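You operate a simulated robot arm through the tools that you are given. There is no shell and no other tool. Be economical: measure what you need, move in short steps, check, and stop when the job is done.

You are at the controls of a simulated two-armed robot. One attempt, no reset.

## Task
Press the blue housing's pin, bin it and stow the bin in the drawer.
Fine: the small blue bin, the black bench's drawer; shut it; the press slide ends pulled out. Where these are worked on the way, their far stop is far enough and under half their travel is too little: press slide.
Where things are to end (x, y in the base frame): small blue bin within 60 mm of [540, -1180].
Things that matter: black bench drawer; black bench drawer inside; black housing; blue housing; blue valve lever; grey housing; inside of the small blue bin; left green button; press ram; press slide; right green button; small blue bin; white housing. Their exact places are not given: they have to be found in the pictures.

Only the result counts: the job must be done as asked and must still hold three seconds after the hand-in. Knocking over, shifting, dropping, spilling or breaking anything else fails it.

## Robot
Two 7-joint arms with two-finger parallel grippers on one trunk, on a base that drives. Base frame: it is fixed to the floor where the robot stands at the start and does not move with it; the origin is under the middle of the robot, x ahead of it, y to its left, z up. Lengths are in mm, angles in degrees, forces in N, time in s.
The left shoulder is at the start at [70, 163, 1170], the right one opposite. With the tool pointing down near the work surface each hand reaches from about 360 to 860 mm from the robot's upright axis, wherever it stands, measured 20 degrees to its own side. Places, roughly: black bench drawer [500, -1200, 600]; black bench drawer inside [600, -1200, 600]; blue valve lever [800, 0, 800]; inside of the small blue bin [500, -900, 700]; left green button [400, 100, 800]; press ram [700, -100, 900]; press slide [500, -100, 800]; right green button [400, -300, 800]. Payload 3.43 kg a hand.
Tool frame (each hand has its own): the origin (TCP) lies between the finger pads and is the grasp point; the fingertips stand 34 mm ahead of it; z points along the fingers, y is the line along which they close. The gripper opens to 128 mm. The fingers are 24 mm wide and 12 mm thick; the gripper's body (48 by 130 mm) begins 96 mm behind the TCP.
Orientation is that of the tool frame in the base frame, as a unit quaternion [x, y, z, w]. With the fingers straight down and closing along the base's y, the tool's x points along the base's -x, its y along +y and its z along -z.

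## Interface
- The arms move only by the tool apply_moves. It takes "left_motion", "right_motion" or both (then of equal length, played together; a hand with none holds still); each is a list of rows, each a list of 7 numbers: the turn, a rotation vector about the tool's x, y, z in units of 5 degrees (1.0 is 5 degrees), then the shift along the tool's x, y, z in units of 25 mm (1.0 is 25 mm), then the finger opening in m, from 0 to 0.128. In form: [[wx, wy, wz, dx, dy, dz, claw], ...]. A call has 1 to 10 rows; each row shifts and turns the commanded pose from where the row before left it, along the tool's axes as they then stand. A call with a number of a shift or a turn outside -1 to 1 is refused whole. Rows are played at 5 a second. More than 50 mm and 8.6 degrees between two rows, or a gripper value outside its range, and nothing of the call is played. A pose out of reach is approached as far as the arm can. The call stops where the force on the tool passes 40 N (or 10 N more than at its start, if that is more) or the arm is blocked; 0.2 s more then pass. Each finger travels about 153 mm/s and halts on what it meets, pressing with about 34 N; the grip force reading is that of the motor and also rises with nothing between the fingers. The clock runs only during rows and for 0.2 s after the last one: add rows that do not move to give the fingers time. The reply holds the time, the measured pose of the TCP, the force on the tool along the base axes, the opening and the grip force, in the units named above and with some noise, with the torque about the TCP (base axes, N m) and any sound that the robot's microphone picked up, and new pictures: "show" is both (left out), scene, wrist or none (wrist: the cameras of the hands that moved).
- Cameras (640 x 400 px; columns grow to the right, rows downward): "scene" is now at [98.5, -55.8, 1373.2]; the picture's right is [-0.75, -0.66, 0.00], its down [-0.53, 0.61, -0.60] and it looks along [0.39, -0.45, -0.80] (base axes); focal length 218 px, centre (320, 200). "left" rides on the left gripper at [76, 11, -160] in its tool frame; the picture's right is [-0.15, 0.99, 0.00], its down [-0.88, -0.13, -0.46] and it looks along [-0.45, -0.07, 0.89] (tool axes); focal length 234 px, centre (320, 200). "right" rides on the right gripper at [76, -11, -160] in its tool frame; the picture's right is [0.15, 0.99, 0.00], its down [-0.88, 0.13, -0.46] and it looks along [-0.45, 0.07, 0.89] (tool axes); focal length 234 px, centre (320, 200).
- raise_lower(by): slides the trunk up (or, below 0, down) by that many mm; the arms and the scene camera ride with it, the base frame stays. It gives what a move gives, with no picture.
- base_move(legs): drives the robot by 1 to 6 legs, each [ahead, left, turn to the left] in mm, mm and degrees, along the robot's own axes; the way and the turn of a leg run together, so that a leg with both is an arc; at most 1500 mm and 180 degrees a leg. The arms and the cameras ride along, it lands a little off, and it stops where it bumps. It gives what a move gives, and a new picture of the scene camera.
- head_to(pan, tilt): turns the head with the scene camera to pan (to the left, within 86 degrees either way) and tilt (down, from -29 to 69), counted from straight ahead of the robot. It gives what a move gives, and a new picture of the scene camera.
- measure_at(camera, pixels): for up to 12 pixels [column, row] of the newest picture of that camera ("zoom" is the newest enlarged one), the place [x, y, z] in the base frame of the surface seen there, good to about 2 mm. It takes no simulated time.
- zoom(camera, box): a new picture of the part [left, top, right, bottom] of that camera's present view, enlarged. It takes no simulated time.
- finish_job(): hands the job in; it is judged then, once.

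Work in short steps. Measure before you move; look again where a grasp or a placing could have gone wrong, and mend it. You have 80 turns and 260 pictures in all, those below and enlarged ones among them. Open the grippers and draw the arms clear of the work before you hand the job in, unless the task says otherwise; then end with one line.

The tools are called after "Emit:" as name(argument=value, ...) on one line, values as JSON. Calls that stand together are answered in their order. apply_moves: Moves the arms, as the interface text tells. Its arguments: {"type":"object","properties":{"left_motion":{"type":"array","items":{"type":"array","items":{"type":"number"}}},"right_motion":{"type":"array","items":{"type":"array","items":{"type":"number"}}},"show":{"type":"string","enum":["both","scene","wrist","none"]}},"required":[]} The other tools are called the same way: raise_lower (by) slides the trunk up or down; base_move (legs) drives the base; head_to (pan, tilt) turns the head that bears the scene camera; measure_at (camera, pixels) gives the place of the surface under pixels of a picture; zoom (camera, box) takes an enlarged picture of a part of a camera's view; finish_job () hands the job in.

At the start:

```text
time: 0.0
left_tcp_pos: [657.3, -50.0, 1095.7]
left_tcp_rot: [-0.001, 1.0, -0.001, 0.0]
left_contact_force: [0.3, 0.5, -0.4]
left_torque: [0.03, 0.02, -0.04]
left_gripper_width: 127.9
left_grasp_force: 0.0
right_tcp_pos: [347.9, -489.2, 996.5]
right_tcp_rot: [-0.001, 1.0, 0.0, 0.0]
right_contact_force: [0.2, -0.3, 0.2]
right_torque: [0.0, -0.02, -0.01]
right_gripper_width: 127.9
right_grasp_force: 0.1
trunk travel left (down, up): [-650.0, 290.0]
robot x, y, heading: [-4.2, -1.5, -0.0]
head pan, tilt: [-48.9, 53.5]
```

scene: 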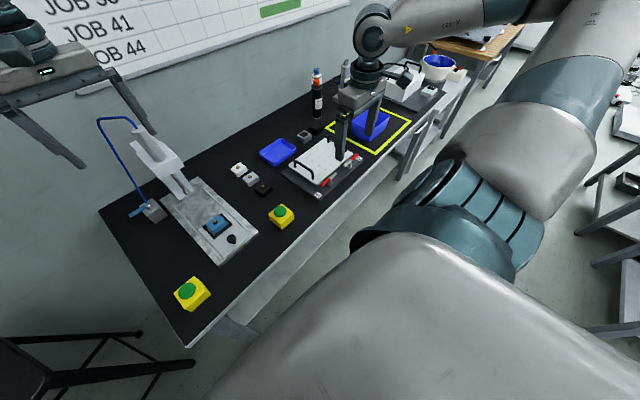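
right: 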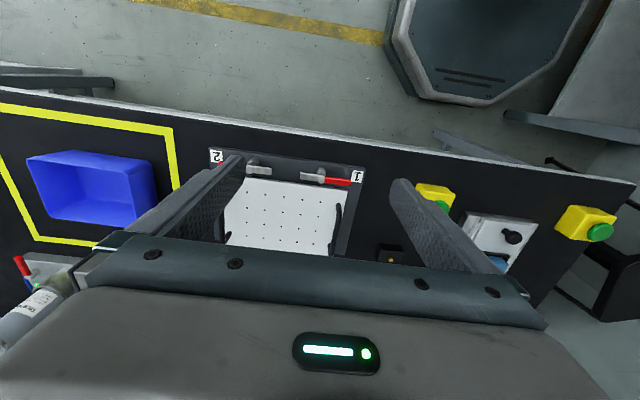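
left: 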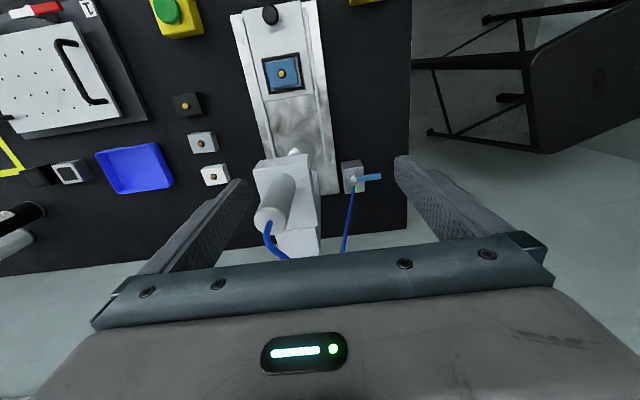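

The press, the housings and the blue bin in the yellow frame are visible. I'll measure the main points in the left wrist and scene pictures and zoom in.

Emit:
measure_at(camera="left", pixels=[[271, 14], [282, 73], [265, 58], [303, 88], [296, 130], [168, 10], [353, 178], [375, 177], [293, 152], [275, 195], [325, 190], [240, 20]])

Emit:
measure_at(camera="right", pixels=[[440, 204], [600, 232], [512, 237], [95, 195], [30, 160], [140, 163], [60, 218], [145, 205], [170, 130], [10, 105], [175, 180], [490, 225]])

Emit:
zoom(camera="left", box=[150, 0, 450, 240])

Emit:
zoom(camera="scene", box=[240, 30, 480, 200])

```text
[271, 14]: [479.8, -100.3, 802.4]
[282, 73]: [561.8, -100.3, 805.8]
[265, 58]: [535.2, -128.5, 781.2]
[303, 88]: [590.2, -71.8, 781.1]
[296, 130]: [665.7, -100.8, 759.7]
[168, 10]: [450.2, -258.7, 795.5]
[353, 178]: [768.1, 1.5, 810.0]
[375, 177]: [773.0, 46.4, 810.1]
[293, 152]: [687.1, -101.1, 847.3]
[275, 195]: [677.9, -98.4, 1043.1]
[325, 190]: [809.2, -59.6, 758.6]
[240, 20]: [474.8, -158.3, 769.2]
```

```text
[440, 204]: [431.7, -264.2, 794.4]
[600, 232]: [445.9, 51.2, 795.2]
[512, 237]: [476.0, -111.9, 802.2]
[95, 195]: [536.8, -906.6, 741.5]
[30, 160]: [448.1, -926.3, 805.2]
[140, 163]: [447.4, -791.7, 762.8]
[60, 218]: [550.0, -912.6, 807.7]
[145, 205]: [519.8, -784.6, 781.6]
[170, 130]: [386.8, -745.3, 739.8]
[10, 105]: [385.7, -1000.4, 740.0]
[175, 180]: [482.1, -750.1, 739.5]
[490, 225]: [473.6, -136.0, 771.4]
```

```text
1.67 times, centred on (300, 120) of left
```

zoom: 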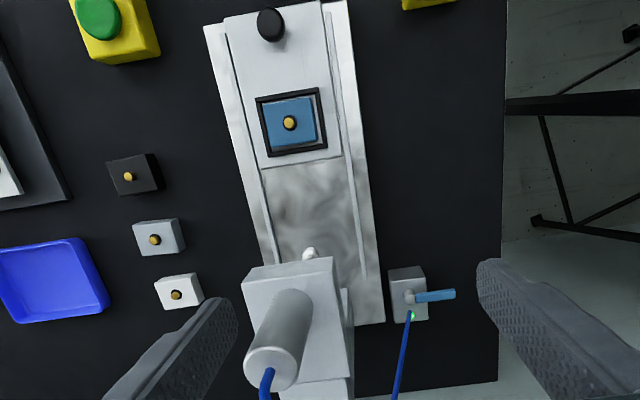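

```text
2.35 times, centred on (360, 115) of scene
```

zoom: 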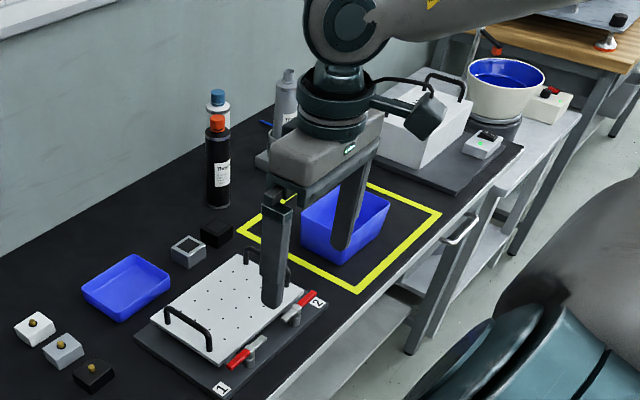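

Next I check the valve state and the drawer handle more closely.

Emit:
zoom(camera="left", box=[310, 140, 410, 210])

Emit:
zoom(camera="scene", box=[370, 80, 470, 160])

Emit:
measure_at(camera="scene", pixels=[[420, 127], [417, 129], [428, 119], [410, 140], [360, 125], [400, 117], [358, 152]])

```text
5.71 times, centred on (360, 175) of left
```

zoom: 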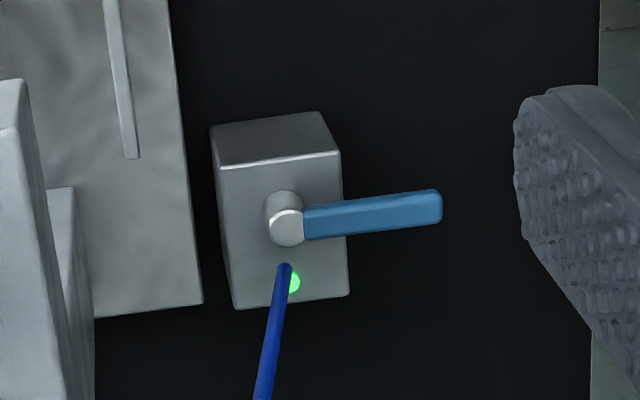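

```text
5.00 times, centred on (420, 120) of scene
```

zoom: 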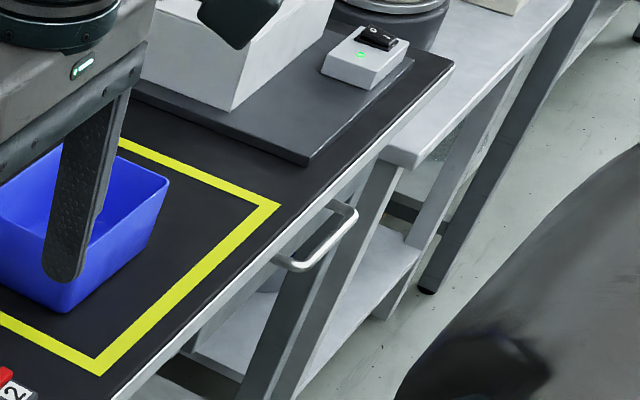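

```text
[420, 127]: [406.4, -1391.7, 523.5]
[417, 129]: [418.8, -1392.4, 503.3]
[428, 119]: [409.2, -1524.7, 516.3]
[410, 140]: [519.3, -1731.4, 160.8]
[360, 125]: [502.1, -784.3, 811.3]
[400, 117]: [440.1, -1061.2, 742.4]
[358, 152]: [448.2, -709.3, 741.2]
```

The lamp on the valve is green, so there may be pressure already. I measure the knob, the slide plate and the press head so I can grip the knob safely.

Emit:
zoom(camera="left", box=[220, 0, 340, 75])

Emit:
measure_at(camera="left", pixels=[[262, 14], [279, 16], [270, 23], [265, 32], [290, 35], [258, 165], [303, 163], [282, 68], [300, 60], [292, 80], [270, 85]])

```text
5.33 times, centred on (280, 38) of left
```

zoom: 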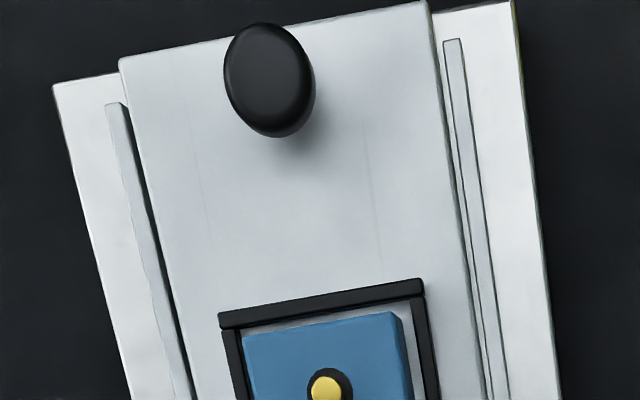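

```text
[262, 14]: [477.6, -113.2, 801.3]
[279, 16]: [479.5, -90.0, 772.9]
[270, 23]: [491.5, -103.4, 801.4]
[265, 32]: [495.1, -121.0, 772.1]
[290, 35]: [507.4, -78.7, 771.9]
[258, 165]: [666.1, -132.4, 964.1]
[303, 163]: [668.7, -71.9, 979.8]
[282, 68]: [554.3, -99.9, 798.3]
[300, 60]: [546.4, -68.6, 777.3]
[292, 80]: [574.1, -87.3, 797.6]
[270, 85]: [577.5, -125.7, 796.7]
```

The knob is at about [479, -102], its top at z 802. I bring the left hand back and down above it, with fingers open.

Emit:
apply_moves(left_motion=[[0, 0, 0, 1, 0, 0, 0.07], [0, 0, 0, 1, 0, 0, 0.07], [0, 0, 0, 1, -0.416, 1, 0.07], [0, 0, 0, 1, -0.416, 1, 0.07], [0, 0, 0, 1, -0.416, 1, 0.07], [0, 0, 0, 1, -0.416, 1, 0.07], [0, 0, 0, 1, -0.416, 1, 0.07], [0, 0, 0, 0.12, 0, 1, 0.07], [0, 0, 0, 0, 0, 1, 0.07], [0, 0, 0, 0, 0, 1, 0.07]])

```text
time: 2.2
left_tcp_pos: [480.6, -101.1, 894.2]
left_tcp_rot: [0.0, 1.0, -0.001, 0.0]
left_contact_force: [0.4, 0.9, -0.2]
left_torque: [-0.01, 0.0, 0.01]
left_gripper_width: 69.8
left_grasp_force: 0.0
right_tcp_pos: [348.1, -491.4, 996.2]
right_tcp_rot: [0.0, 1.0, 0.0, -0.001]
right_contact_force: [-0.2, -0.2, 0.9]
right_torque: [0.02, -0.01, -0.01]
right_gripper_width: 127.9
right_grasp_force: 0.0
trunk travel left (down, up): [-650.0, 290.0]
robot x, y, heading: [1.1, 1.0, -0.1]
head pan, tilt: [-48.9, 53.5]
```

scene: 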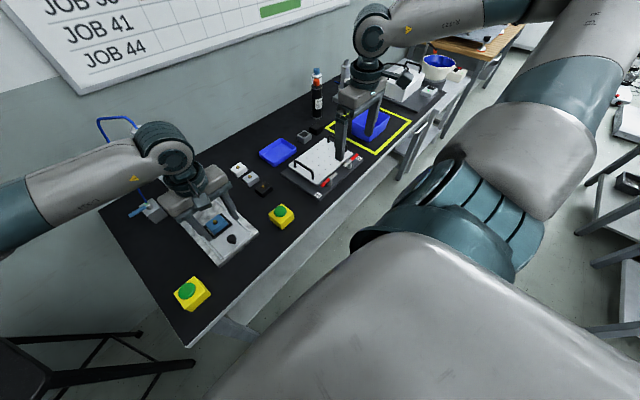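
left: 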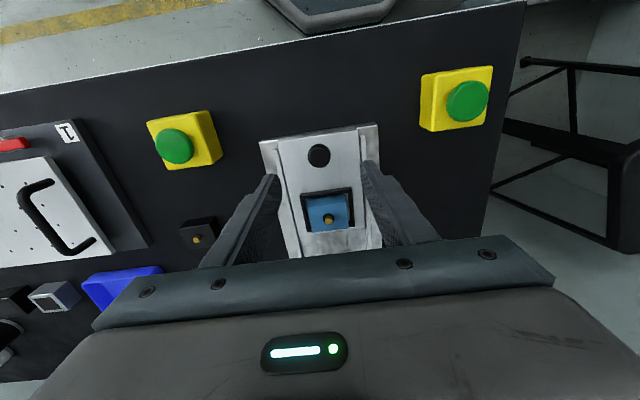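

The knob at (319,155) lines up with the fingers. I descend to TCP z≈812 and close on it.

Emit:
apply_moves(left_motion=[[0, 0, 0, 0, 0, 1, 0.07], [0, 0, 0, 0, 0, 1, 0.07], [0, 0, 0, 0, 0, 1, 0.07], [0, 0, 0, 0, 0, 0.25, 0.07], [0, 0, 0, 0, 0, 0, 0.02], [0, 0, 0, 0, 0, 0, 0.02], [0, 0, 0, 0, 0, 0, 0.02]], show="wrist")

```text
time: 3.8
left_tcp_pos: [479.3, -100.7, 813.7]
left_tcp_rot: [0.0, 1.0, -0.001, 0.0]
left_contact_force: [0.1, -0.2, -4.0]
left_torque: [-0.02, -0.32, -0.04]
left_gripper_width: 25.5
left_grasp_force: 45.3
right_tcp_pos: [347.2, -490.6, 996.4]
right_tcp_rot: [0.001, 1.0, 0.0, 0.0]
right_contact_force: [0.1, -1.0, -0.3]
right_torque: [-0.01, 0.01, 0.03]
right_gripper_width: 128.3
right_grasp_force: 0.1
trunk travel left (down, up): [-650.0, 290.0]
robot x, y, heading: [4.5, 3.3, -0.2]
head pan, tilt: [-48.9, 53.5]
```

left: 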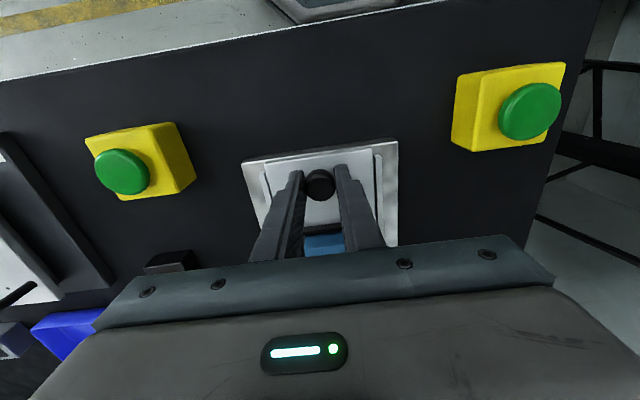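

The knob is gripped (25 mm). I push the slide toward the press by 130 mm.

Emit:
apply_moves(left_motion=[[0, 0, 0, -0.6, 0, 0, 0.02], [0, 0, 0, -0.6, 0, 0, 0.02], [0, 0, 0, -0.6, 0, 0, 0.02], [0, 0, 0, -0.6, 0, 0, 0.02], [0, 0, 0, -0.6, 0, 0, 0.02], [0, 0, 0, -0.6, 0, 0, 0.02], [0, 0, 0, -0.6, 0, 0, 0.02], [0, 0, 0, -0.6, 0, 0, 0.02], [0, 0, 0, -0.4, 0, 0, 0.02], [0, 0, 0, 0, 0, 0, 0.02]])

```text
time: 6.0
left_tcp_pos: [609.8, -102.3, 814.7]
left_tcp_rot: [0.0, 1.0, 0.0, -0.002]
left_contact_force: [-3.2, 1.8, -14.4]
left_torque: [0.13, 0.29, -0.04]
left_gripper_width: 25.0
left_grasp_force: 45.5
right_tcp_pos: [349.3, -490.0, 994.8]
right_tcp_rot: [0.0, 1.0, 0.0, -0.001]
right_contact_force: [-0.5, 0.0, 0.9]
right_torque: [0.0, 0.02, 0.0]
right_gripper_width: 128.0
right_grasp_force: 0.1
trunk travel left (down, up): [-650.0, 290.0]
robot x, y, heading: [1.1, 0.9, 0.1]
head pan, tilt: [-48.9, 53.5]
```

scene: 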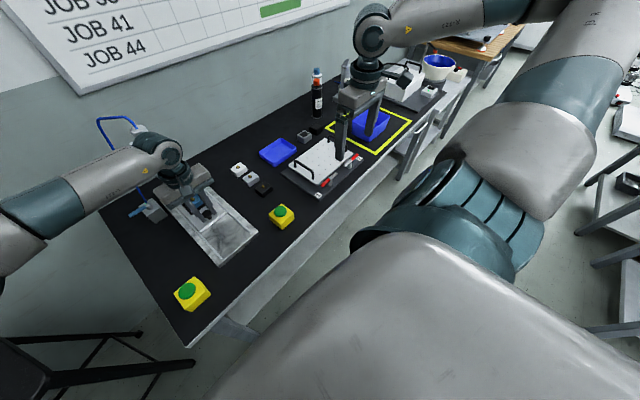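
left: 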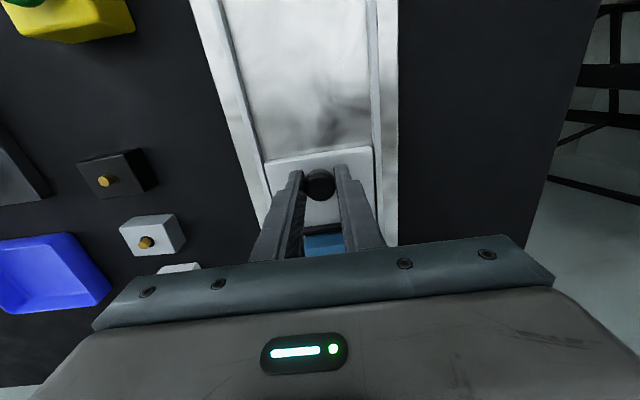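

It moved 130 mm with no clear stop yet. I push further in small steps to find the far stop.

Emit:
apply_moves(left_motion=[[0, 0, 0, -0.2, 0, 0, 0.02], [0, 0, 0, -0.2, 0, 0, 0.02], [0, 0, 0, -0.2, 0, 0, 0.02], [0, 0, 0, -0.2, 0, 0, 0.02], [0, 0, 0, -0.2, 0, 0, 0.02], [0, 0, 0, -0.2, 0, 0, 0.02]], show="none")

```text
time: 6.9
left_tcp_pos: [622.1, -102.1, 817.3]
left_tcp_rot: [0.0, 1.0, -0.003, 0.0]
left_contact_force: [-13.3, 5.2, 6.3]
left_torque: [-0.69, -1.94, 0.16]
left_gripper_width: 25.7
left_grasp_force: 4.6
right_tcp_pos: [345.4, -488.7, 996.8]
right_tcp_rot: [-0.001, 1.0, 0.0, 0.001]
right_contact_force: [-0.5, 0.5, 0.9]
right_torque: [0.03, 0.02, -0.02]
right_gripper_width: 127.9
right_grasp_force: 0.1
trunk travel left (down, up): [-650.0, 290.0]
robot x, y, heading: [-2.7, 2.7, 0.1]
head pan, tilt: [-48.9, 53.5]
stopped in row 4 (left hand): the force on the tool passed its limit at 55 N (the readings are from after the stop); the commanded pose is now the measured one
```

The slide hit its stop. I release, lift clear and look.

Emit:
apply_moves(left_motion=[[0, 0, 0, 0, 0, 0, 0.05], [0, 0, 0, 0, 0, -1, 0.05], [0, 0, 0, 0.4, 0, -1, 0.05], [0, 0, 0, 1, 0.5, -1, 0.05], [0, 0, 0, 1, 1, -1, 0.05], [0, 0, 0, 1, 1, -0.5, 0.05], [0, 0, 0, 1, 1, 0, 0.03], [0, 0, 0, 1, 1, 0, 0.0], [0, 0, 0, 1, 1, 0, 0.0], [0, 0, 0, 0.6, 0.6, 0, 0.0]])

```text
time: 7.5
left_tcp_pos: [622.9, -103.3, 831.2]
left_tcp_rot: [0.002, 1.0, 0.0, -0.002]
left_contact_force: [0.4, -0.9, 0.7]
left_torque: [0.03, 0.02, 0.02]
left_gripper_width: 49.9
left_grasp_force: 0.1
right_tcp_pos: [346.5, -489.9, 995.8]
right_tcp_rot: [-0.001, 1.0, -0.001, 0.0]
right_contact_force: [-0.3, -0.1, 0.1]
right_torque: [0.0, -0.03, 0.02]
right_gripper_width: 128.0
right_grasp_force: 0.1
trunk travel left (down, up): [-650.0, 290.0]
robot x, y, heading: [-4.0, 4.0, 0.1]
head pan, tilt: [-48.9, 53.5]
stopped in row 2 (left hand): the force on the tool passed its limit at 46 N (the readings are from after the stop); the commanded pose is now the measured one
```

scene: 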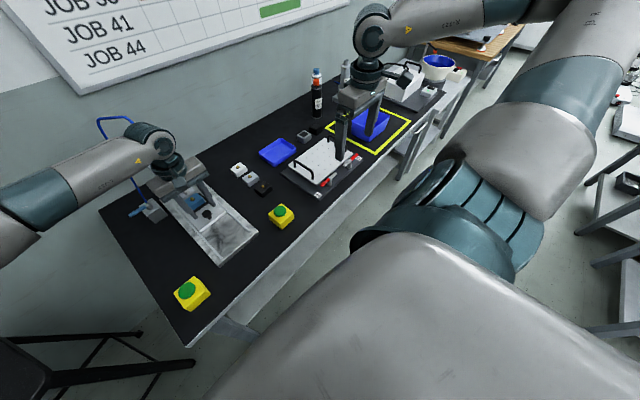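
left: 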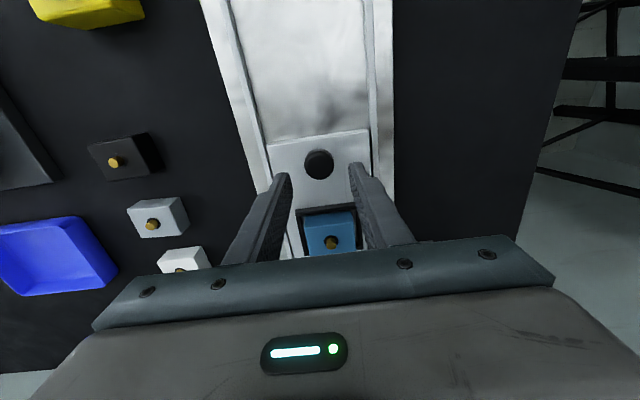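

Something touched on lifting, possibly the hand against the press head. The fingers straddle the knob, so I slide back toward the robot first, then lift.

Emit:
apply_moves(left_motion=[[0, 0, 0, 0.5, 0, 0, 0.06], [0, 0, 0, 1, 0, 0, 0.06], [0, 0, 0, 1, 0, 0, 0.06], [0, 0, 0, 1, 0.5, -1, 0.05], [0, 0, 0, 1, 1, -1, 0.05], [0, 0, 0, 1, 1, -0.5, 0.05], [0, 0, 0, 1, 1, 0, 0.03], [0, 0, 0, 0.5, 1, 0, 0.0], [0, 0, 0, 0, 1, 0, 0.0], [0, 0, 0, 0, 0.6, 0, 0.0]])

```text
time: 9.7
left_tcp_pos: [446.6, 51.3, 895.0]
left_tcp_rot: [0.001, 1.0, -0.002, -0.002]
left_contact_force: [0.1, -0.6, 0.3]
left_torque: [-0.03, 0.02, -0.01]
left_gripper_width: 0.0
left_grasp_force: 33.0
right_tcp_pos: [346.9, -490.2, 995.8]
right_tcp_rot: [0.0, 1.0, 0.0, 0.0]
right_contact_force: [-0.3, 0.2, -0.5]
right_torque: [0.01, 0.0, -0.02]
right_gripper_width: 127.7
right_grasp_force: 0.0
trunk travel left (down, up): [-650.0, 290.0]
robot x, y, heading: [0.7, -0.4, 0.3]
head pan, tilt: [-48.9, 53.5]
```

scene: 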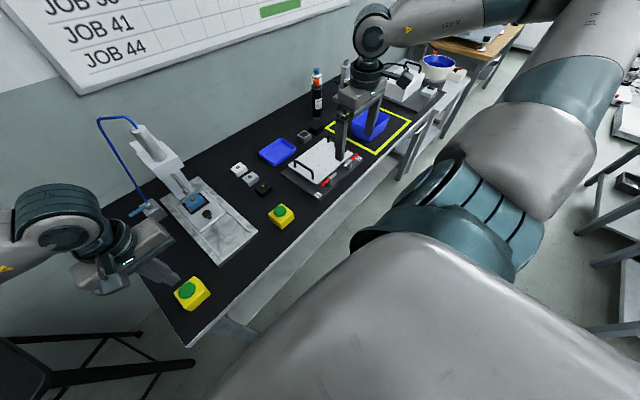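
left: 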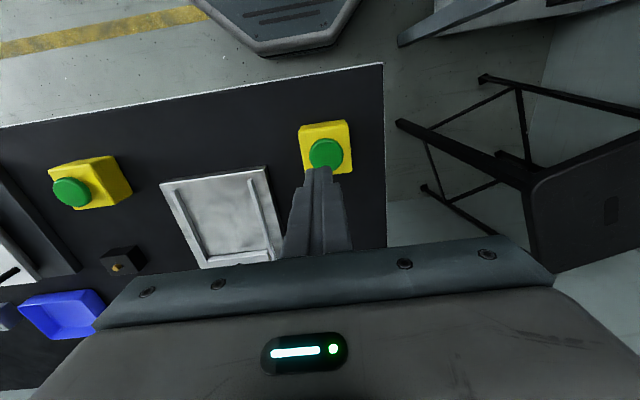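

The left hand is over the left button. I check the housing under the ram, measure both buttons, and bring the right hand, fingers closed, over the right button.

Emit:
measure_at(camera="left", pixels=[[325, 152], [312, 152], [339, 152], [325, 141], [68, 192], [55, 192], [83, 192], [68, 182]])

Emit:
zoom(camera="scene", box=[120, 110, 270, 230])

Emit:
apply_moves(right_motion=[[0, 0, 0, -0.5, 1, 0, 0.06], [0, 0, 0, -0.5, 1, 0, 0.03], [0, 0, 0, -0.5, 1, 0, 0.0], [0, 0, 0, -0.5, 1, 0, 0.0], [0, 0, 0, -0.5, 1, 0, 0.0], [0, 0, 0, -0.5, 1, 1, 0.0], [0, 0, 0, -0.5, 1, 1, 0.0], [0, 0, 0, 0, 1, 1, 0.0], [0, 0, 0, 0, 1, 1, 0.0]])

```text
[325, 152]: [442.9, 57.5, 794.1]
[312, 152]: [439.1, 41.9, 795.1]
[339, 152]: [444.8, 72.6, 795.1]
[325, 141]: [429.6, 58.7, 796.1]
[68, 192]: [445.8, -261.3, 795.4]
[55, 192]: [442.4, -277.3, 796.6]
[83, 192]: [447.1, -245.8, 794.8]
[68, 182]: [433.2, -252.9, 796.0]
```

```text
3.33 times, centred on (195, 170) of scene
```

zoom: 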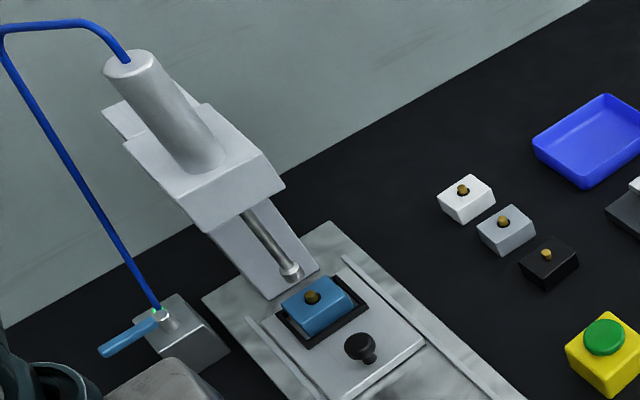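

```text
time: 11.7
left_tcp_pos: [447.5, 50.9, 894.2]
left_tcp_rot: [0.0, 1.0, -0.001, -0.003]
left_contact_force: [-0.3, 0.2, 0.7]
left_torque: [0.0, -0.01, 0.01]
left_gripper_width: 0.0
left_grasp_force: 33.3
right_tcp_pos: [435.9, -263.0, 894.5]
right_tcp_rot: [0.0, 1.0, 0.0, -0.001]
right_contact_force: [0.2, 0.7, 0.0]
right_torque: [-0.01, 0.02, 0.0]
right_gripper_width: 0.0
right_grasp_force: 32.8
trunk travel left (down, up): [-650.0, 290.0]
robot x, y, heading: [-1.3, -4.3, 0.1]
head pan, tilt: [-48.9, 53.5]
```

scene: 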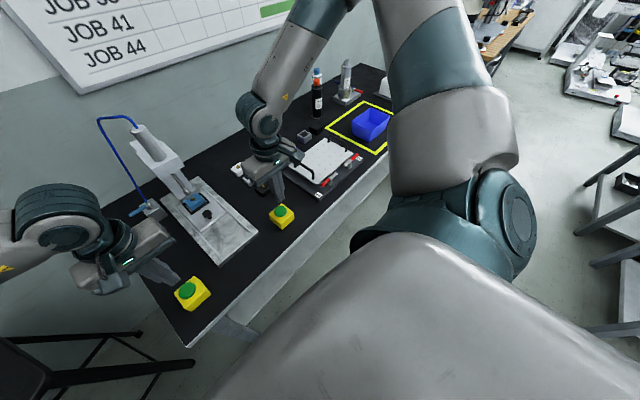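
right: 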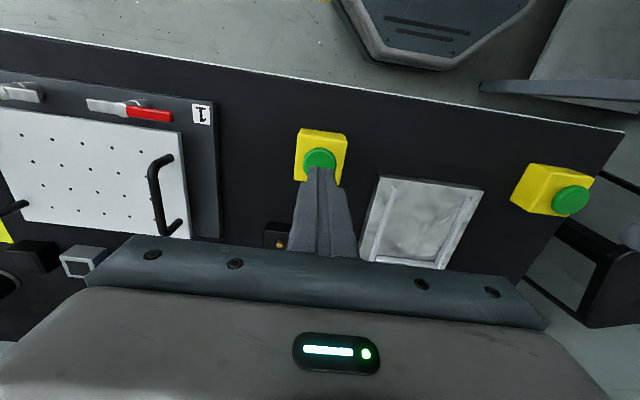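

I verify the pin-to-ram alignment before pressing.

Emit:
zoom(camera="scene", box=[150, 160, 240, 216])

Emit:
measure_at(camera="scene", pixels=[[192.5, 199], [192, 197.5], [186, 190.5], [187, 191.5], [197, 203], [208, 213], [187, 307], [283, 211], [190, 302], [172, 302]])

```text
7.11 times, centred on (195, 188) of scene
```

zoom: 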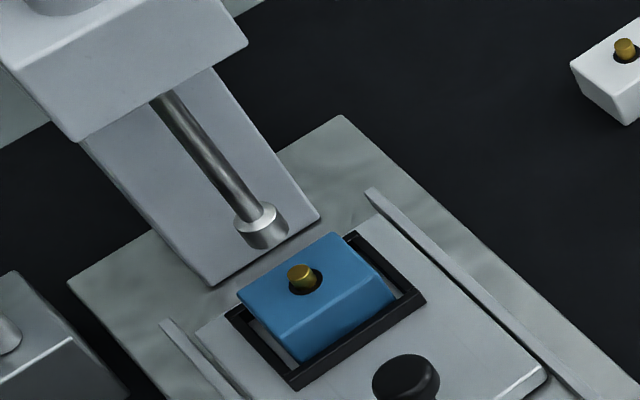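

```text
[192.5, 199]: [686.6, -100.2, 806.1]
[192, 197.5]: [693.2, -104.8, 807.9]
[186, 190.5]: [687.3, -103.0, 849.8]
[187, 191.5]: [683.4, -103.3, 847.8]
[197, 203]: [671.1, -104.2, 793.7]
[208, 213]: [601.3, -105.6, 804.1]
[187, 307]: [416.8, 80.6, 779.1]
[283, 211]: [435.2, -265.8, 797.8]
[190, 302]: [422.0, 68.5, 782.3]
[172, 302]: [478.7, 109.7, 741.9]
```

The pin [690, -102] sits under the ram. I lower both hands to just above the buttons.

Emit:
apply_moves(left_motion=[[0, 0, 0, 0.16, 0.24, 1, 0], [0, 0, 0, 0, 0, 1, 0], [0, 0, 0, 0, 0, 0.3, 0]], right_motion=[[0, 0, 0, -0.24, 0, 1, 0], [0, 0, 0, 0, 0, 1, 0], [0, 0, 0, 0, 0, 0.3, 0]], show="wrist")

Emit:
apply_moves(left_motion=[[0, 0, 0, 0, 0, 0.2, 0], [0, 0, 0, 0, 0, 0.2, 0], [0, 0, 0, 0, 0, 0.1, 0], [0, 0, 0, 0, 0, 0, 0], [0, 0, 0, 0, 0, 0, 0], [0, 0, 0, 0, 0, 0, 0]], right_motion=[[0, 0, 0, 0, 0, 0.2, 0], [0, 0, 0, 0, 0, 0.2, 0], [0, 0, 0, 0, 0, 0.1, 0], [0, 0, 0, 0, 0, 0, 0], [0, 0, 0, 0, 0, 0, 0], [0, 0, 0, 0, 0, 0, 0]], show="scene")

```text
time: 12.5
left_tcp_pos: [443.3, 55.5, 839.1]
left_tcp_rot: [0.0, 1.0, -0.001, -0.001]
left_contact_force: [0.1, -0.7, -0.2]
left_torque: [0.0, 0.02, -0.03]
left_gripper_width: 0.0
left_grasp_force: 32.8
right_tcp_pos: [438.5, -263.5, 836.6]
right_tcp_rot: [0.0, 1.0, 0.0, 0.0]
right_contact_force: [-0.2, -0.1, 0.0]
right_torque: [0.01, 0.0, 0.01]
right_gripper_width: 0.0
right_grasp_force: 33.2
trunk travel left (down, up): [-650.0, 290.0]
robot x, y, heading: [0.1, 0.5, 0.0]
head pan, tilt: [-48.9, 53.5]
```

right: 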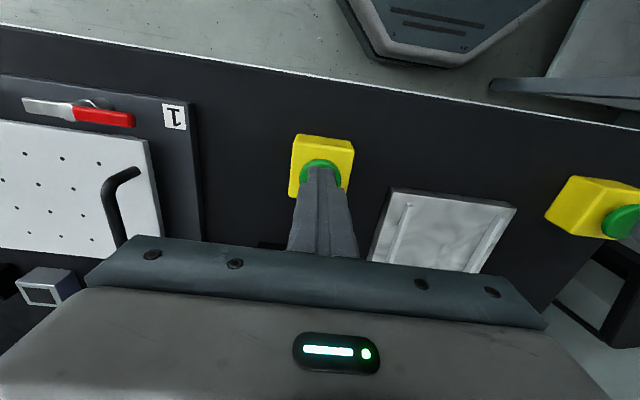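
left: 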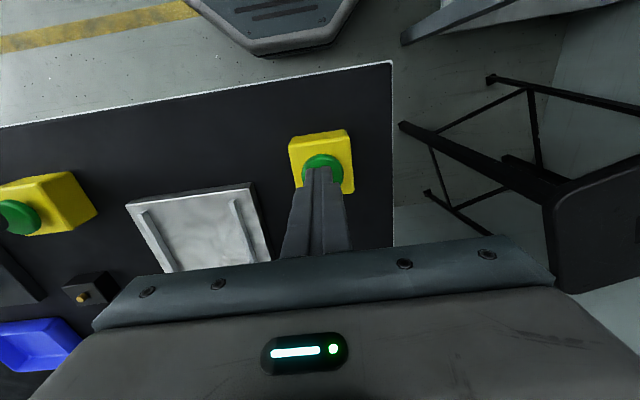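

```text
time: 13.9
left_tcp_pos: [442.8, 55.1, 826.1]
left_tcp_rot: [0.0, 1.0, -0.002, -0.002]
left_contact_force: [1.7, -2.5, 4.7]
left_torque: [-0.07, -0.04, -0.03]
left_gripper_width: 0.0
left_grasp_force: 33.2
right_tcp_pos: [440.1, -265.4, 826.5]
right_tcp_rot: [0.0, 1.0, 0.0, 0.0]
right_contact_force: [0.5, 1.8, 4.4]
right_torque: [0.06, -0.06, 0.01]
right_gripper_width: 0.0
right_grasp_force: 33.1
trunk travel left (down, up): [-650.0, 290.0]
robot x, y, heading: [1.0, -1.5, -0.1]
head pan, tilt: [-48.9, 53.5]
heard: click
```

scene: 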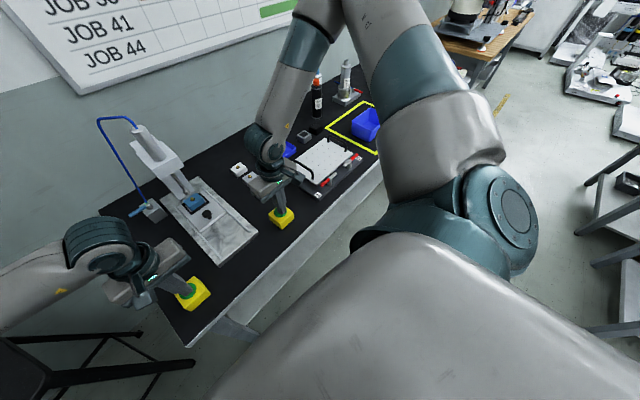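

One click heard, with 4–5 N on each button. I press 4 mm further and hold to see whether the ram moves.

Emit:
apply_moves(left_motion=[[0, 0, 0, 0, 0, 0.1, 0], [0, 0, 0, 0, 0, 0.1, 0], [0, 0, 0, 0, 0, 0, 0], [0, 0, 0, 0, 0, 0, 0], [0, 0, 0, 0, 0, 0, 0], [0, 0, 0, 0, 0, 0, 0], [0, 0, 0, 0, 0, 0, 0]], right_motion=[[0, 0, 0, 0, 0, 0.1, 0], [0, 0, 0, 0, 0, 0.1, 0], [0, 0, 0, 0, 0, 0, 0], [0, 0, 0, 0, 0, 0, 0], [0, 0, 0, 0, 0, 0, 0], [0, 0, 0, 0, 0, 0, 0], [0, 0, 0, 0, 0, 0, 0]], show="scene")

Emit:
zoom(camera="scene", box=[130, 160, 230, 222])

```text
time: 15.5
left_tcp_pos: [442.1, 55.0, 821.0]
left_tcp_rot: [0.0, 1.0, -0.003, 0.0]
left_contact_force: [15.6, 5.0, 35.4]
left_torque: [0.2, -0.7, 0.01]
left_gripper_width: 0.2
left_grasp_force: 33.1
right_tcp_pos: [439.4, -264.6, 823.3]
right_tcp_rot: [-0.001, 1.0, 0.0, 0.001]
right_contact_force: [7.2, -4.2, 24.0]
right_torque: [-0.13, -0.38, -0.12]
right_gripper_width: 0.0
right_grasp_force: 32.7
trunk travel left (down, up): [-650.0, 290.0]
robot x, y, heading: [4.1, -1.9, -0.3]
head pan, tilt: [-48.9, 53.5]
heard: click
```

scene: 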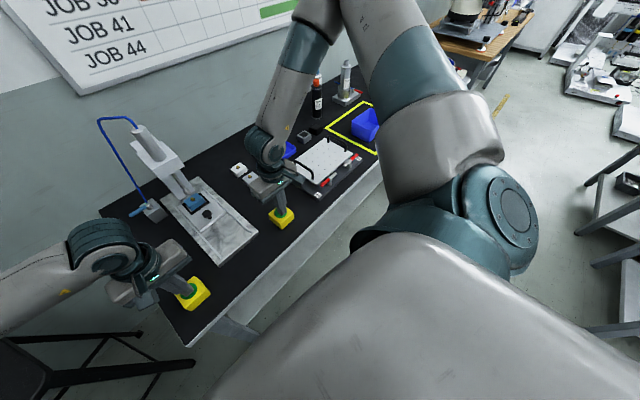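

```text
6.40 times, centred on (180, 191) of scene
```

zoom: 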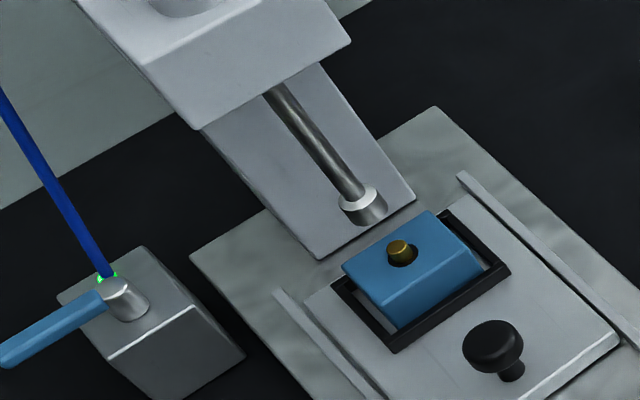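

The ram stayed up and the two clicks were apart; it likely needs both presses together. I release both, then press both quickly in one row and hold.

Emit:
apply_moves(left_motion=[[0, 0, 0, 0, 0, -0.6, 0], [0, 0, 0, 0, 0, 0, 0], [0, 0, 0, 0, 0, 0, 0], [0, 0, 0, 0, 0, 0, 0]], right_motion=[[0, 0, 0, 0, 0, -0.6, 0], [0, 0, 0, 0, 0, 0, 0], [0, 0, 0, 0, 0, 0, 0], [0, 0, 0, 0, 0, 0, 0]], show="none")

Emit:
apply_moves(left_motion=[[0, 0, 0, 0, 0, 0.57, 0], [0, 0, 0, 0, 0, 0, 0], [0, 0, 0, 0, 0, 0, 0], [0, 0, 0, 0, 0, 0, 0], [0, 0, 0, 0, 0, 0, 0], [0, 0, 0, 0, 0, 0, 0], [0, 0, 0, 0, 0, 0, 0], [0, 0, 0, 0, 0, 0, 0]], right_motion=[[0, 0, 0, 0, 0, 0.6, 0], [0, 0, 0, 0, 0, 0, 0], [0, 0, 0, 0, 0, 0, 0], [0, 0, 0, 0, 0, 0, 0], [0, 0, 0, 0, 0, 0, 0], [0, 0, 0, 0, 0, 0, 0], [0, 0, 0, 0, 0, 0, 0], [0, 0, 0, 0, 0, 0, 0]], show="scene")

Emit:
zoom(camera="scene", box=[130, 160, 230, 222])

```text
time: 16.5
left_tcp_pos: [441.8, 54.2, 834.7]
left_tcp_rot: [0.0, 1.0, -0.001, -0.003]
left_contact_force: [-0.6, -0.5, 0.6]
left_torque: [0.01, 0.01, 0.0]
left_gripper_width: 0.2
left_grasp_force: 33.0
right_tcp_pos: [439.3, -265.6, 836.2]
right_tcp_rot: [-0.001, 1.0, 0.0, 0.0]
right_contact_force: [-0.6, 0.2, 0.1]
right_torque: [0.0, 0.02, -0.02]
right_gripper_width: 0.1
right_grasp_force: 32.8
trunk travel left (down, up): [-650.0, 290.0]
robot x, y, heading: [-1.7, -0.6, 0.0]
head pan, tilt: [-48.9, 53.5]
```

```text
time: 18.3
left_tcp_pos: [441.2, 55.1, 820.8]
left_tcp_rot: [0.001, 1.0, -0.001, 0.0]
left_contact_force: [9.3, -1.9, 31.5]
left_torque: [-0.04, -0.47, 0.03]
left_gripper_width: 0.2
left_grasp_force: 33.4
right_tcp_pos: [439.3, -265.3, 823.5]
right_tcp_rot: [-0.001, 1.0, 0.001, 0.001]
right_contact_force: [8.3, -1.9, 17.9]
right_torque: [-0.06, -0.42, -0.05]
right_gripper_width: 0.0
right_grasp_force: 33.6
trunk travel left (down, up): [-650.0, 290.0]
robot x, y, heading: [-0.3, 3.2, -0.1]
head pan, tilt: [-48.9, 53.5]
heard: click, click
```

scene: 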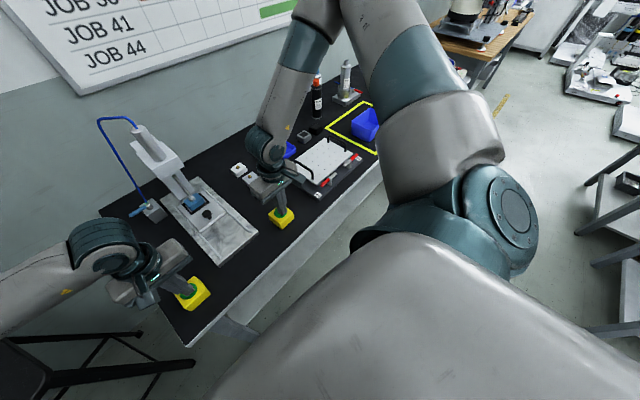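

```text
6.40 times, centred on (180, 191) of scene
```

zoom: 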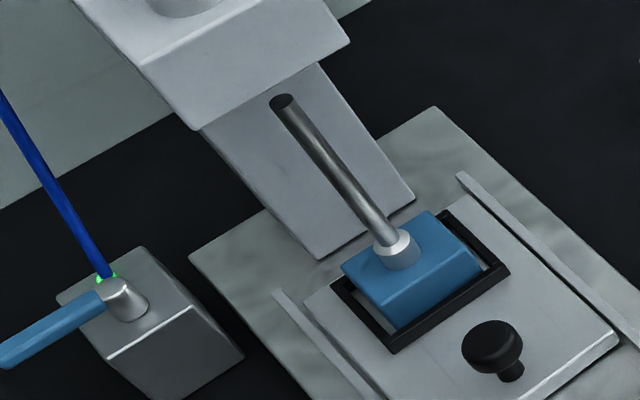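

The ram has come down onto the pin. I hold a little longer, then release both hands and check.

Emit:
apply_moves(left_motion=[[0, 0, 0, 0, 0, 0, 0], [0, 0, 0, 0, 0, 0, 0], [0, 0, 0, 0, 0, 0, 0], [0, 0, 0, 0, 0, 0, 0], [0, 0, 0, 0, 0, 0, 0]], right_motion=[[0, 0, 0, 0, 0, 0, 0], [0, 0, 0, 0, 0, 0, 0], [0, 0, 0, 0, 0, 0, 0], [0, 0, 0, 0, 0, 0, 0], [0, 0, 0, 0, 0, 0, 0]], show="none")

Emit:
apply_moves(left_motion=[[0, 0, 0, 0, 0, -1, 0], [0, 0, 0, 0, 0, -1, 0], [0, 0, 0, 0, 0, -1, 0], [0, 0, 0, 0, 0, 0, 0.06], [0, 0, 0, 0, 0, 0, 0.06], [0, 0, 0, 0, 0, 0, 0.06]], right_motion=[[0, 0, 0, 0, 0, -1, 0], [0, 0, 0, 0, 0, -1, 0], [0, 0, 0, 0, 0, -1, 0], [0, 0, 0, 0, -1, -1, 0], [0, 0, 0, 0, -1, -1, 0], [0, 0, 0, 0, -1, 0, 0]], show="scene")

Emit:
zoom(camera="scene", box=[130, 160, 230, 222])

```text
time: 19.5
left_tcp_pos: [441.4, 55.0, 821.8]
left_tcp_rot: [0.001, 1.0, -0.002, -0.001]
left_contact_force: [12.5, -2.6, 32.1]
left_torque: [-0.13, -0.66, -0.04]
left_gripper_width: 0.0
left_grasp_force: 32.8
right_tcp_pos: [437.5, -265.6, 822.4]
right_tcp_rot: [0.0, 1.0, -0.001, 0.0]
right_contact_force: [8.2, 0.4, 21.2]
right_torque: [-0.03, -0.42, 0.01]
right_gripper_width: 0.1
right_grasp_force: 33.3
trunk travel left (down, up): [-650.0, 290.0]
robot x, y, heading: [2.6, 1.2, 0.1]
head pan, tilt: [-48.9, 53.5]
```

```text
time: 20.9
left_tcp_pos: [442.4, 54.4, 897.6]
left_tcp_rot: [0.001, 1.0, -0.001, -0.001]
left_contact_force: [-0.4, -0.2, -0.3]
left_torque: [0.07, 0.0, -0.02]
left_gripper_width: 59.9
left_grasp_force: 0.2
right_tcp_pos: [440.1, -340.7, 945.7]
right_tcp_rot: [-0.001, 1.0, 0.0, -0.001]
right_contact_force: [-0.1, -0.1, 0.7]
right_torque: [0.01, -0.04, 0.0]
right_gripper_width: 0.0
right_grasp_force: 33.1
trunk travel left (down, up): [-650.0, 290.0]
robot x, y, heading: [-4.2, 0.9, 0.4]
head pan, tilt: [-48.9, 53.5]
```

scene: 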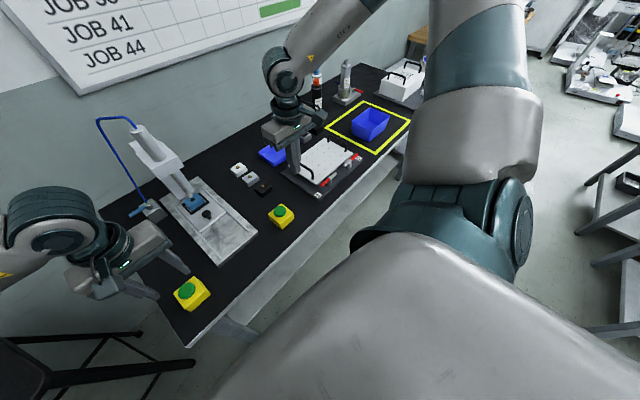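

```text
6.40 times, centred on (180, 191) of scene
```

zoom: 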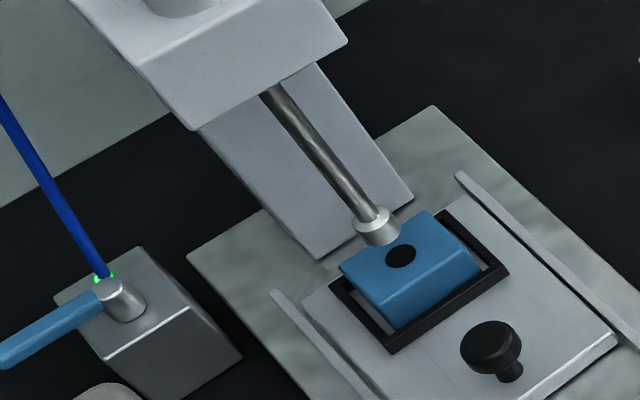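

The pin is pressed in. The left hand goes back behind the knob at low height, then forward around it.

Emit:
apply_moves(left_motion=[[0, 0, 0, -0.5, -1, 0, 0.055], [0, 0, 0, -0.5, -1, 0, 0.055], [0, 0, 0, -0.5, -1, 0, 0.055], [0, 0, 0, -0.5, -1, 0, 0.055], [0, 0, 0, -0.5, -1, 0, 0.055], [0, 0, 0, -0.5, -1, 1, 0.055], [0, 0, 0, 0, -0.26, 1, 0.055], [0, 0, 0, 0, 0, 1, 0.055], [0, 0, 0, 0, 0, 0.3, 0.055], [0, 0, 0, 0, 0, 0, 0.055]], show="wrist")

Emit:
measure_at(camera="left", pixels=[[319, 200]])

```text
time: 23.1
left_tcp_pos: [515.2, -99.7, 812.8]
left_tcp_rot: [0.0, 1.0, -0.001, -0.002]
left_contact_force: [0.0, 0.5, 0.3]
left_torque: [-0.01, 0.04, 0.03]
left_gripper_width: 54.9
left_grasp_force: 0.0
right_tcp_pos: [440.0, -340.7, 945.3]
right_tcp_rot: [0.0, 1.0, 0.001, 0.001]
right_contact_force: [-0.4, -0.1, -1.5]
right_torque: [-0.02, -0.01, -0.01]
right_gripper_width: 0.0
right_grasp_force: 33.1
trunk travel left (down, up): [-650.0, 290.0]
robot x, y, heading: [0.2, 0.8, 0.1]
head pan, tilt: [-48.9, 53.5]
```

left: 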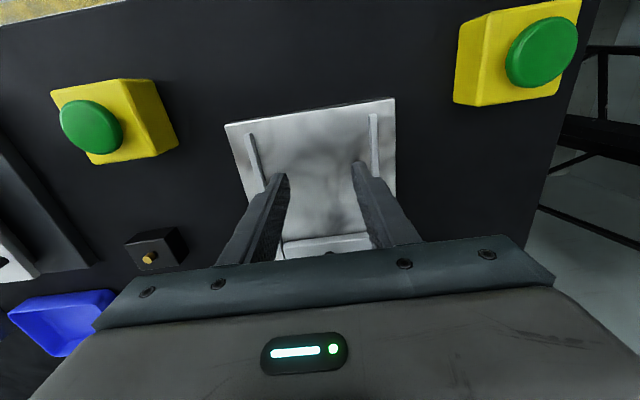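

```text
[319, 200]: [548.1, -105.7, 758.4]
```

I move forward 88 mm to straddle the knob, and grip.

Emit:
apply_moves(left_motion=[[0, 0, 0, -1, -0.08, 0, 0.055], [0, 0, 0, -1, 0, 0, 0.055], [0, 0, 0, -1, 0, 0, 0.055], [0, 0, 0, -0.5, 0, 0, 0.055], [0, 0, 0, 0, 0, 0, 0.02], [0, 0, 0, 0, 0, 0, 0.02], [0, 0, 0, 0, 0, 0, 0.02]], show="wrist")

```text
time: 24.7
left_tcp_pos: [605.0, -100.7, 813.6]
left_tcp_rot: [0.0, 1.0, -0.001, -0.001]
left_contact_force: [1.0, 14.0, -0.7]
left_torque: [0.39, -0.17, 0.09]
left_gripper_width: 25.2
left_grasp_force: 46.0
right_tcp_pos: [440.2, -339.0, 947.7]
right_tcp_rot: [-0.001, 1.0, 0.0, 0.0]
right_contact_force: [0.5, 0.5, 0.3]
right_torque: [-0.01, -0.01, -0.01]
right_gripper_width: 0.1
right_grasp_force: 33.4
trunk travel left (down, up): [-650.0, 290.0]
robot x, y, heading: [0.7, 2.5, -0.1]
head pan, tilt: [-48.9, 53.5]
```

left: 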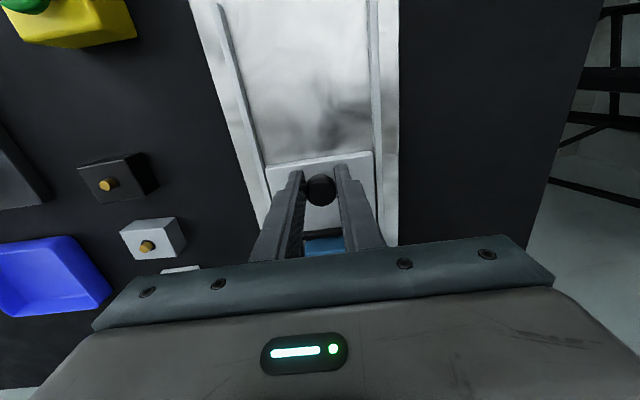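

Gripped (25 mm). I pull the slide back out.

Emit:
apply_moves(left_motion=[[0, 0, 0, 0.6, 0, 0, 0.02], [0, 0, 0, 0.6, 0, 0, 0.02], [0, 0, 0, 0.6, 0, 0, 0.02], [0, 0, 0, 0.6, 0, 0, 0.02], [0, 0, 0, 0.6, 0, 0, 0.02], [0, 0, 0, 0.6, 0, 0, 0.02], [0, 0, 0, 0.6, 0, 0, 0.02], [0, 0, 0, 0.6, 0, 0, 0.02], [0, 0, 0, 0.3, 0, 0, 0.02], [0, 0, 0, 0.1, 0, 0, 0.02]], show="wrist")

```text
time: 26.9
left_tcp_pos: [475.2, -100.9, 813.5]
left_tcp_rot: [0.001, 1.0, -0.002, -0.003]
left_contact_force: [1.8, 14.2, -16.3]
left_torque: [0.31, 0.66, 0.16]
left_gripper_width: 25.3
left_grasp_force: 44.9
right_tcp_pos: [442.4, -339.2, 946.4]
right_tcp_rot: [0.001, 1.0, -0.002, -0.001]
right_contact_force: [0.0, 1.1, 0.5]
right_torque: [-0.03, -0.02, 0.01]
right_gripper_width: 0.0
right_grasp_force: 33.2
trunk travel left (down, up): [-650.0, 290.0]
robot x, y, heading: [-0.9, 0.5, -0.1]
head pan, tilt: [-48.9, 53.5]
```

left: 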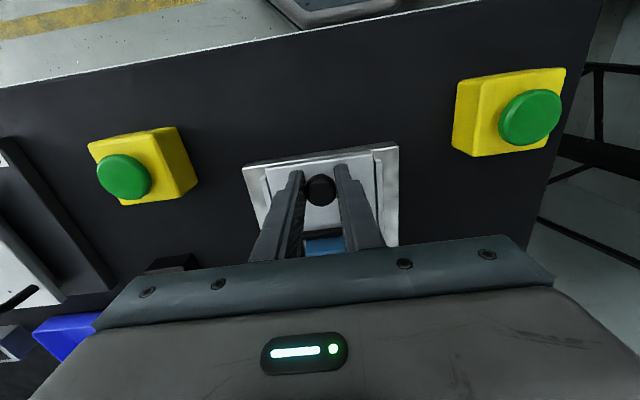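

The slide is back near its starting place. I nudge it to the out-stop.

Emit:
apply_moves(left_motion=[[0, 0, 0, 0.2, 0, 0, 0.02], [0, 0, 0, 0.2, 0, 0, 0.02], [0, 0, 0, 0.2, 0, 0, 0.02]], show="none")

Emit:
apply_moves(left_motion=[[0, 0, 0, 0, 0, 0, 0.06], [0, 0, 0, 0, 0, 0, 0.06], [0, 0, 0, 0, 0, -1, 0.06], [0, 0, 0, 0, 0, -1, 0.06], [0, 0, 0, 0, 0, -1, 0.06], [0, 0, 0, 0, 0, -1, 0.06]])

```text
time: 27.7
left_tcp_pos: [454.7, -105.1, 813.5]
left_tcp_rot: [0.004, 1.0, -0.005, -0.006]
left_contact_force: [-1.1, -1.6, -0.6]
left_torque: [0.13, -0.1, 0.01]
left_gripper_width: 16.0
left_grasp_force: 0.0
right_tcp_pos: [441.5, -340.1, 946.4]
right_tcp_rot: [0.0, 1.0, -0.002, -0.001]
right_contact_force: [-0.5, 0.1, 0.5]
right_torque: [-0.07, -0.01, -0.02]
right_gripper_width: 0.0
right_grasp_force: 33.0
trunk travel left (down, up): [-650.0, 290.0]
robot x, y, heading: [3.6, 1.9, 0.2]
head pan, tilt: [-48.9, 53.5]
```

```text
time: 29.1
left_tcp_pos: [460.8, -102.1, 912.8]
left_tcp_rot: [0.0, 1.0, 0.0, -0.003]
left_contact_force: [-0.1, 0.0, -0.4]
left_torque: [-0.01, -0.07, 0.0]
left_gripper_width: 60.1
left_grasp_force: 0.0
right_tcp_pos: [440.5, -340.4, 945.8]
right_tcp_rot: [0.0, 1.0, -0.001, 0.0]
right_contact_force: [-1.2, 0.8, 0.3]
right_torque: [0.02, 0.02, 0.02]
right_gripper_width: 0.0
right_grasp_force: 32.9
trunk travel left (down, up): [-650.0, 290.0]
robot x, y, heading: [-5.2, 3.0, -0.2]
head pan, tilt: [-48.9, 53.5]
```

scene: 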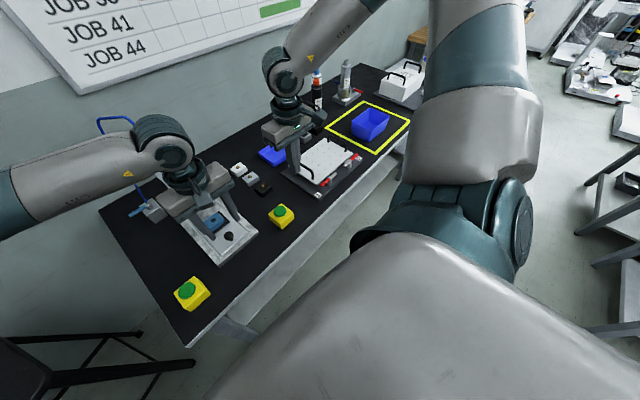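
left: 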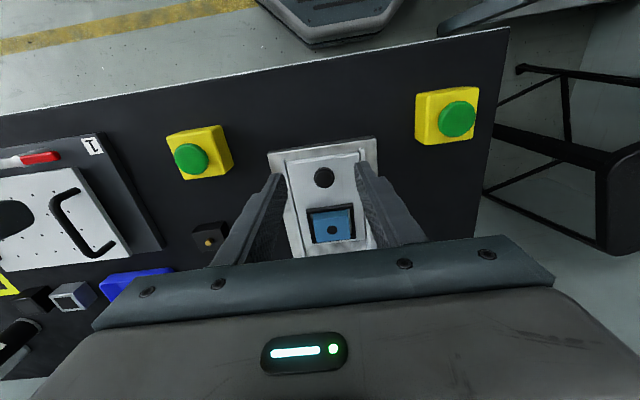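

The slide is out at its stop. Now I measure the housing before gripping it.

Emit:
zoom(camera="left", box=[280, 150, 380, 250])

Emit:
measure_at(camera="left", pixels=[[324, 177], [331, 224], [314, 214], [348, 212], [332, 211], [332, 238], [308, 225], [352, 222], [313, 236], [352, 236]])

```text
4.00 times, centred on (330, 200) of left
```

zoom: 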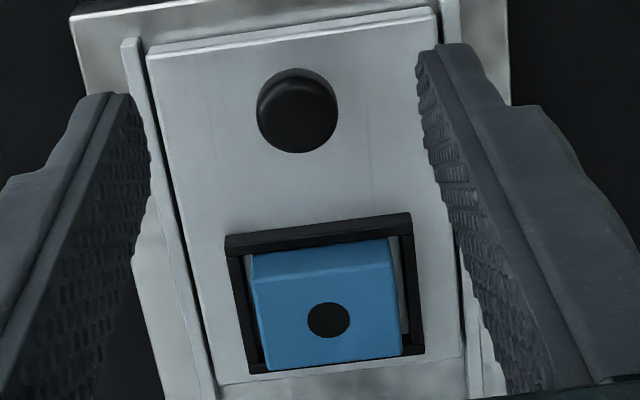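

```text
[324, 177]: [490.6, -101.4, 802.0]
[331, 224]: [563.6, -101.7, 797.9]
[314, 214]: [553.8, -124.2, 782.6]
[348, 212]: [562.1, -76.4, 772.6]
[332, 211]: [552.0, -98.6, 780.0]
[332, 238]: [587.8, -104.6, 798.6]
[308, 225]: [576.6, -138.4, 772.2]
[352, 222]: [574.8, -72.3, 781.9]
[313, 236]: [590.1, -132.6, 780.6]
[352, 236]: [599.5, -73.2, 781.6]
```

I refine the position of the knob and the hole.

Emit:
measure_at(camera="zoom", pixels=[[328, 320], [270, 95], [325, 95], [297, 75], [297, 120], [297, 105], [265, 275], [385, 262], [265, 360], [395, 345], [238, 50], [420, 300]])

```text
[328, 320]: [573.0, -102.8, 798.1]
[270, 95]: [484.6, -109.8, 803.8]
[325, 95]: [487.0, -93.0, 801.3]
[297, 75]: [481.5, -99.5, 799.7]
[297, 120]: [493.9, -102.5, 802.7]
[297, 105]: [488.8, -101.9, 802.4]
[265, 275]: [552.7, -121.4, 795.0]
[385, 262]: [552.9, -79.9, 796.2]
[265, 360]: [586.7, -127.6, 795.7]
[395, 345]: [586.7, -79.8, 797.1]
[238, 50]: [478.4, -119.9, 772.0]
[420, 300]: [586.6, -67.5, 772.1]
```

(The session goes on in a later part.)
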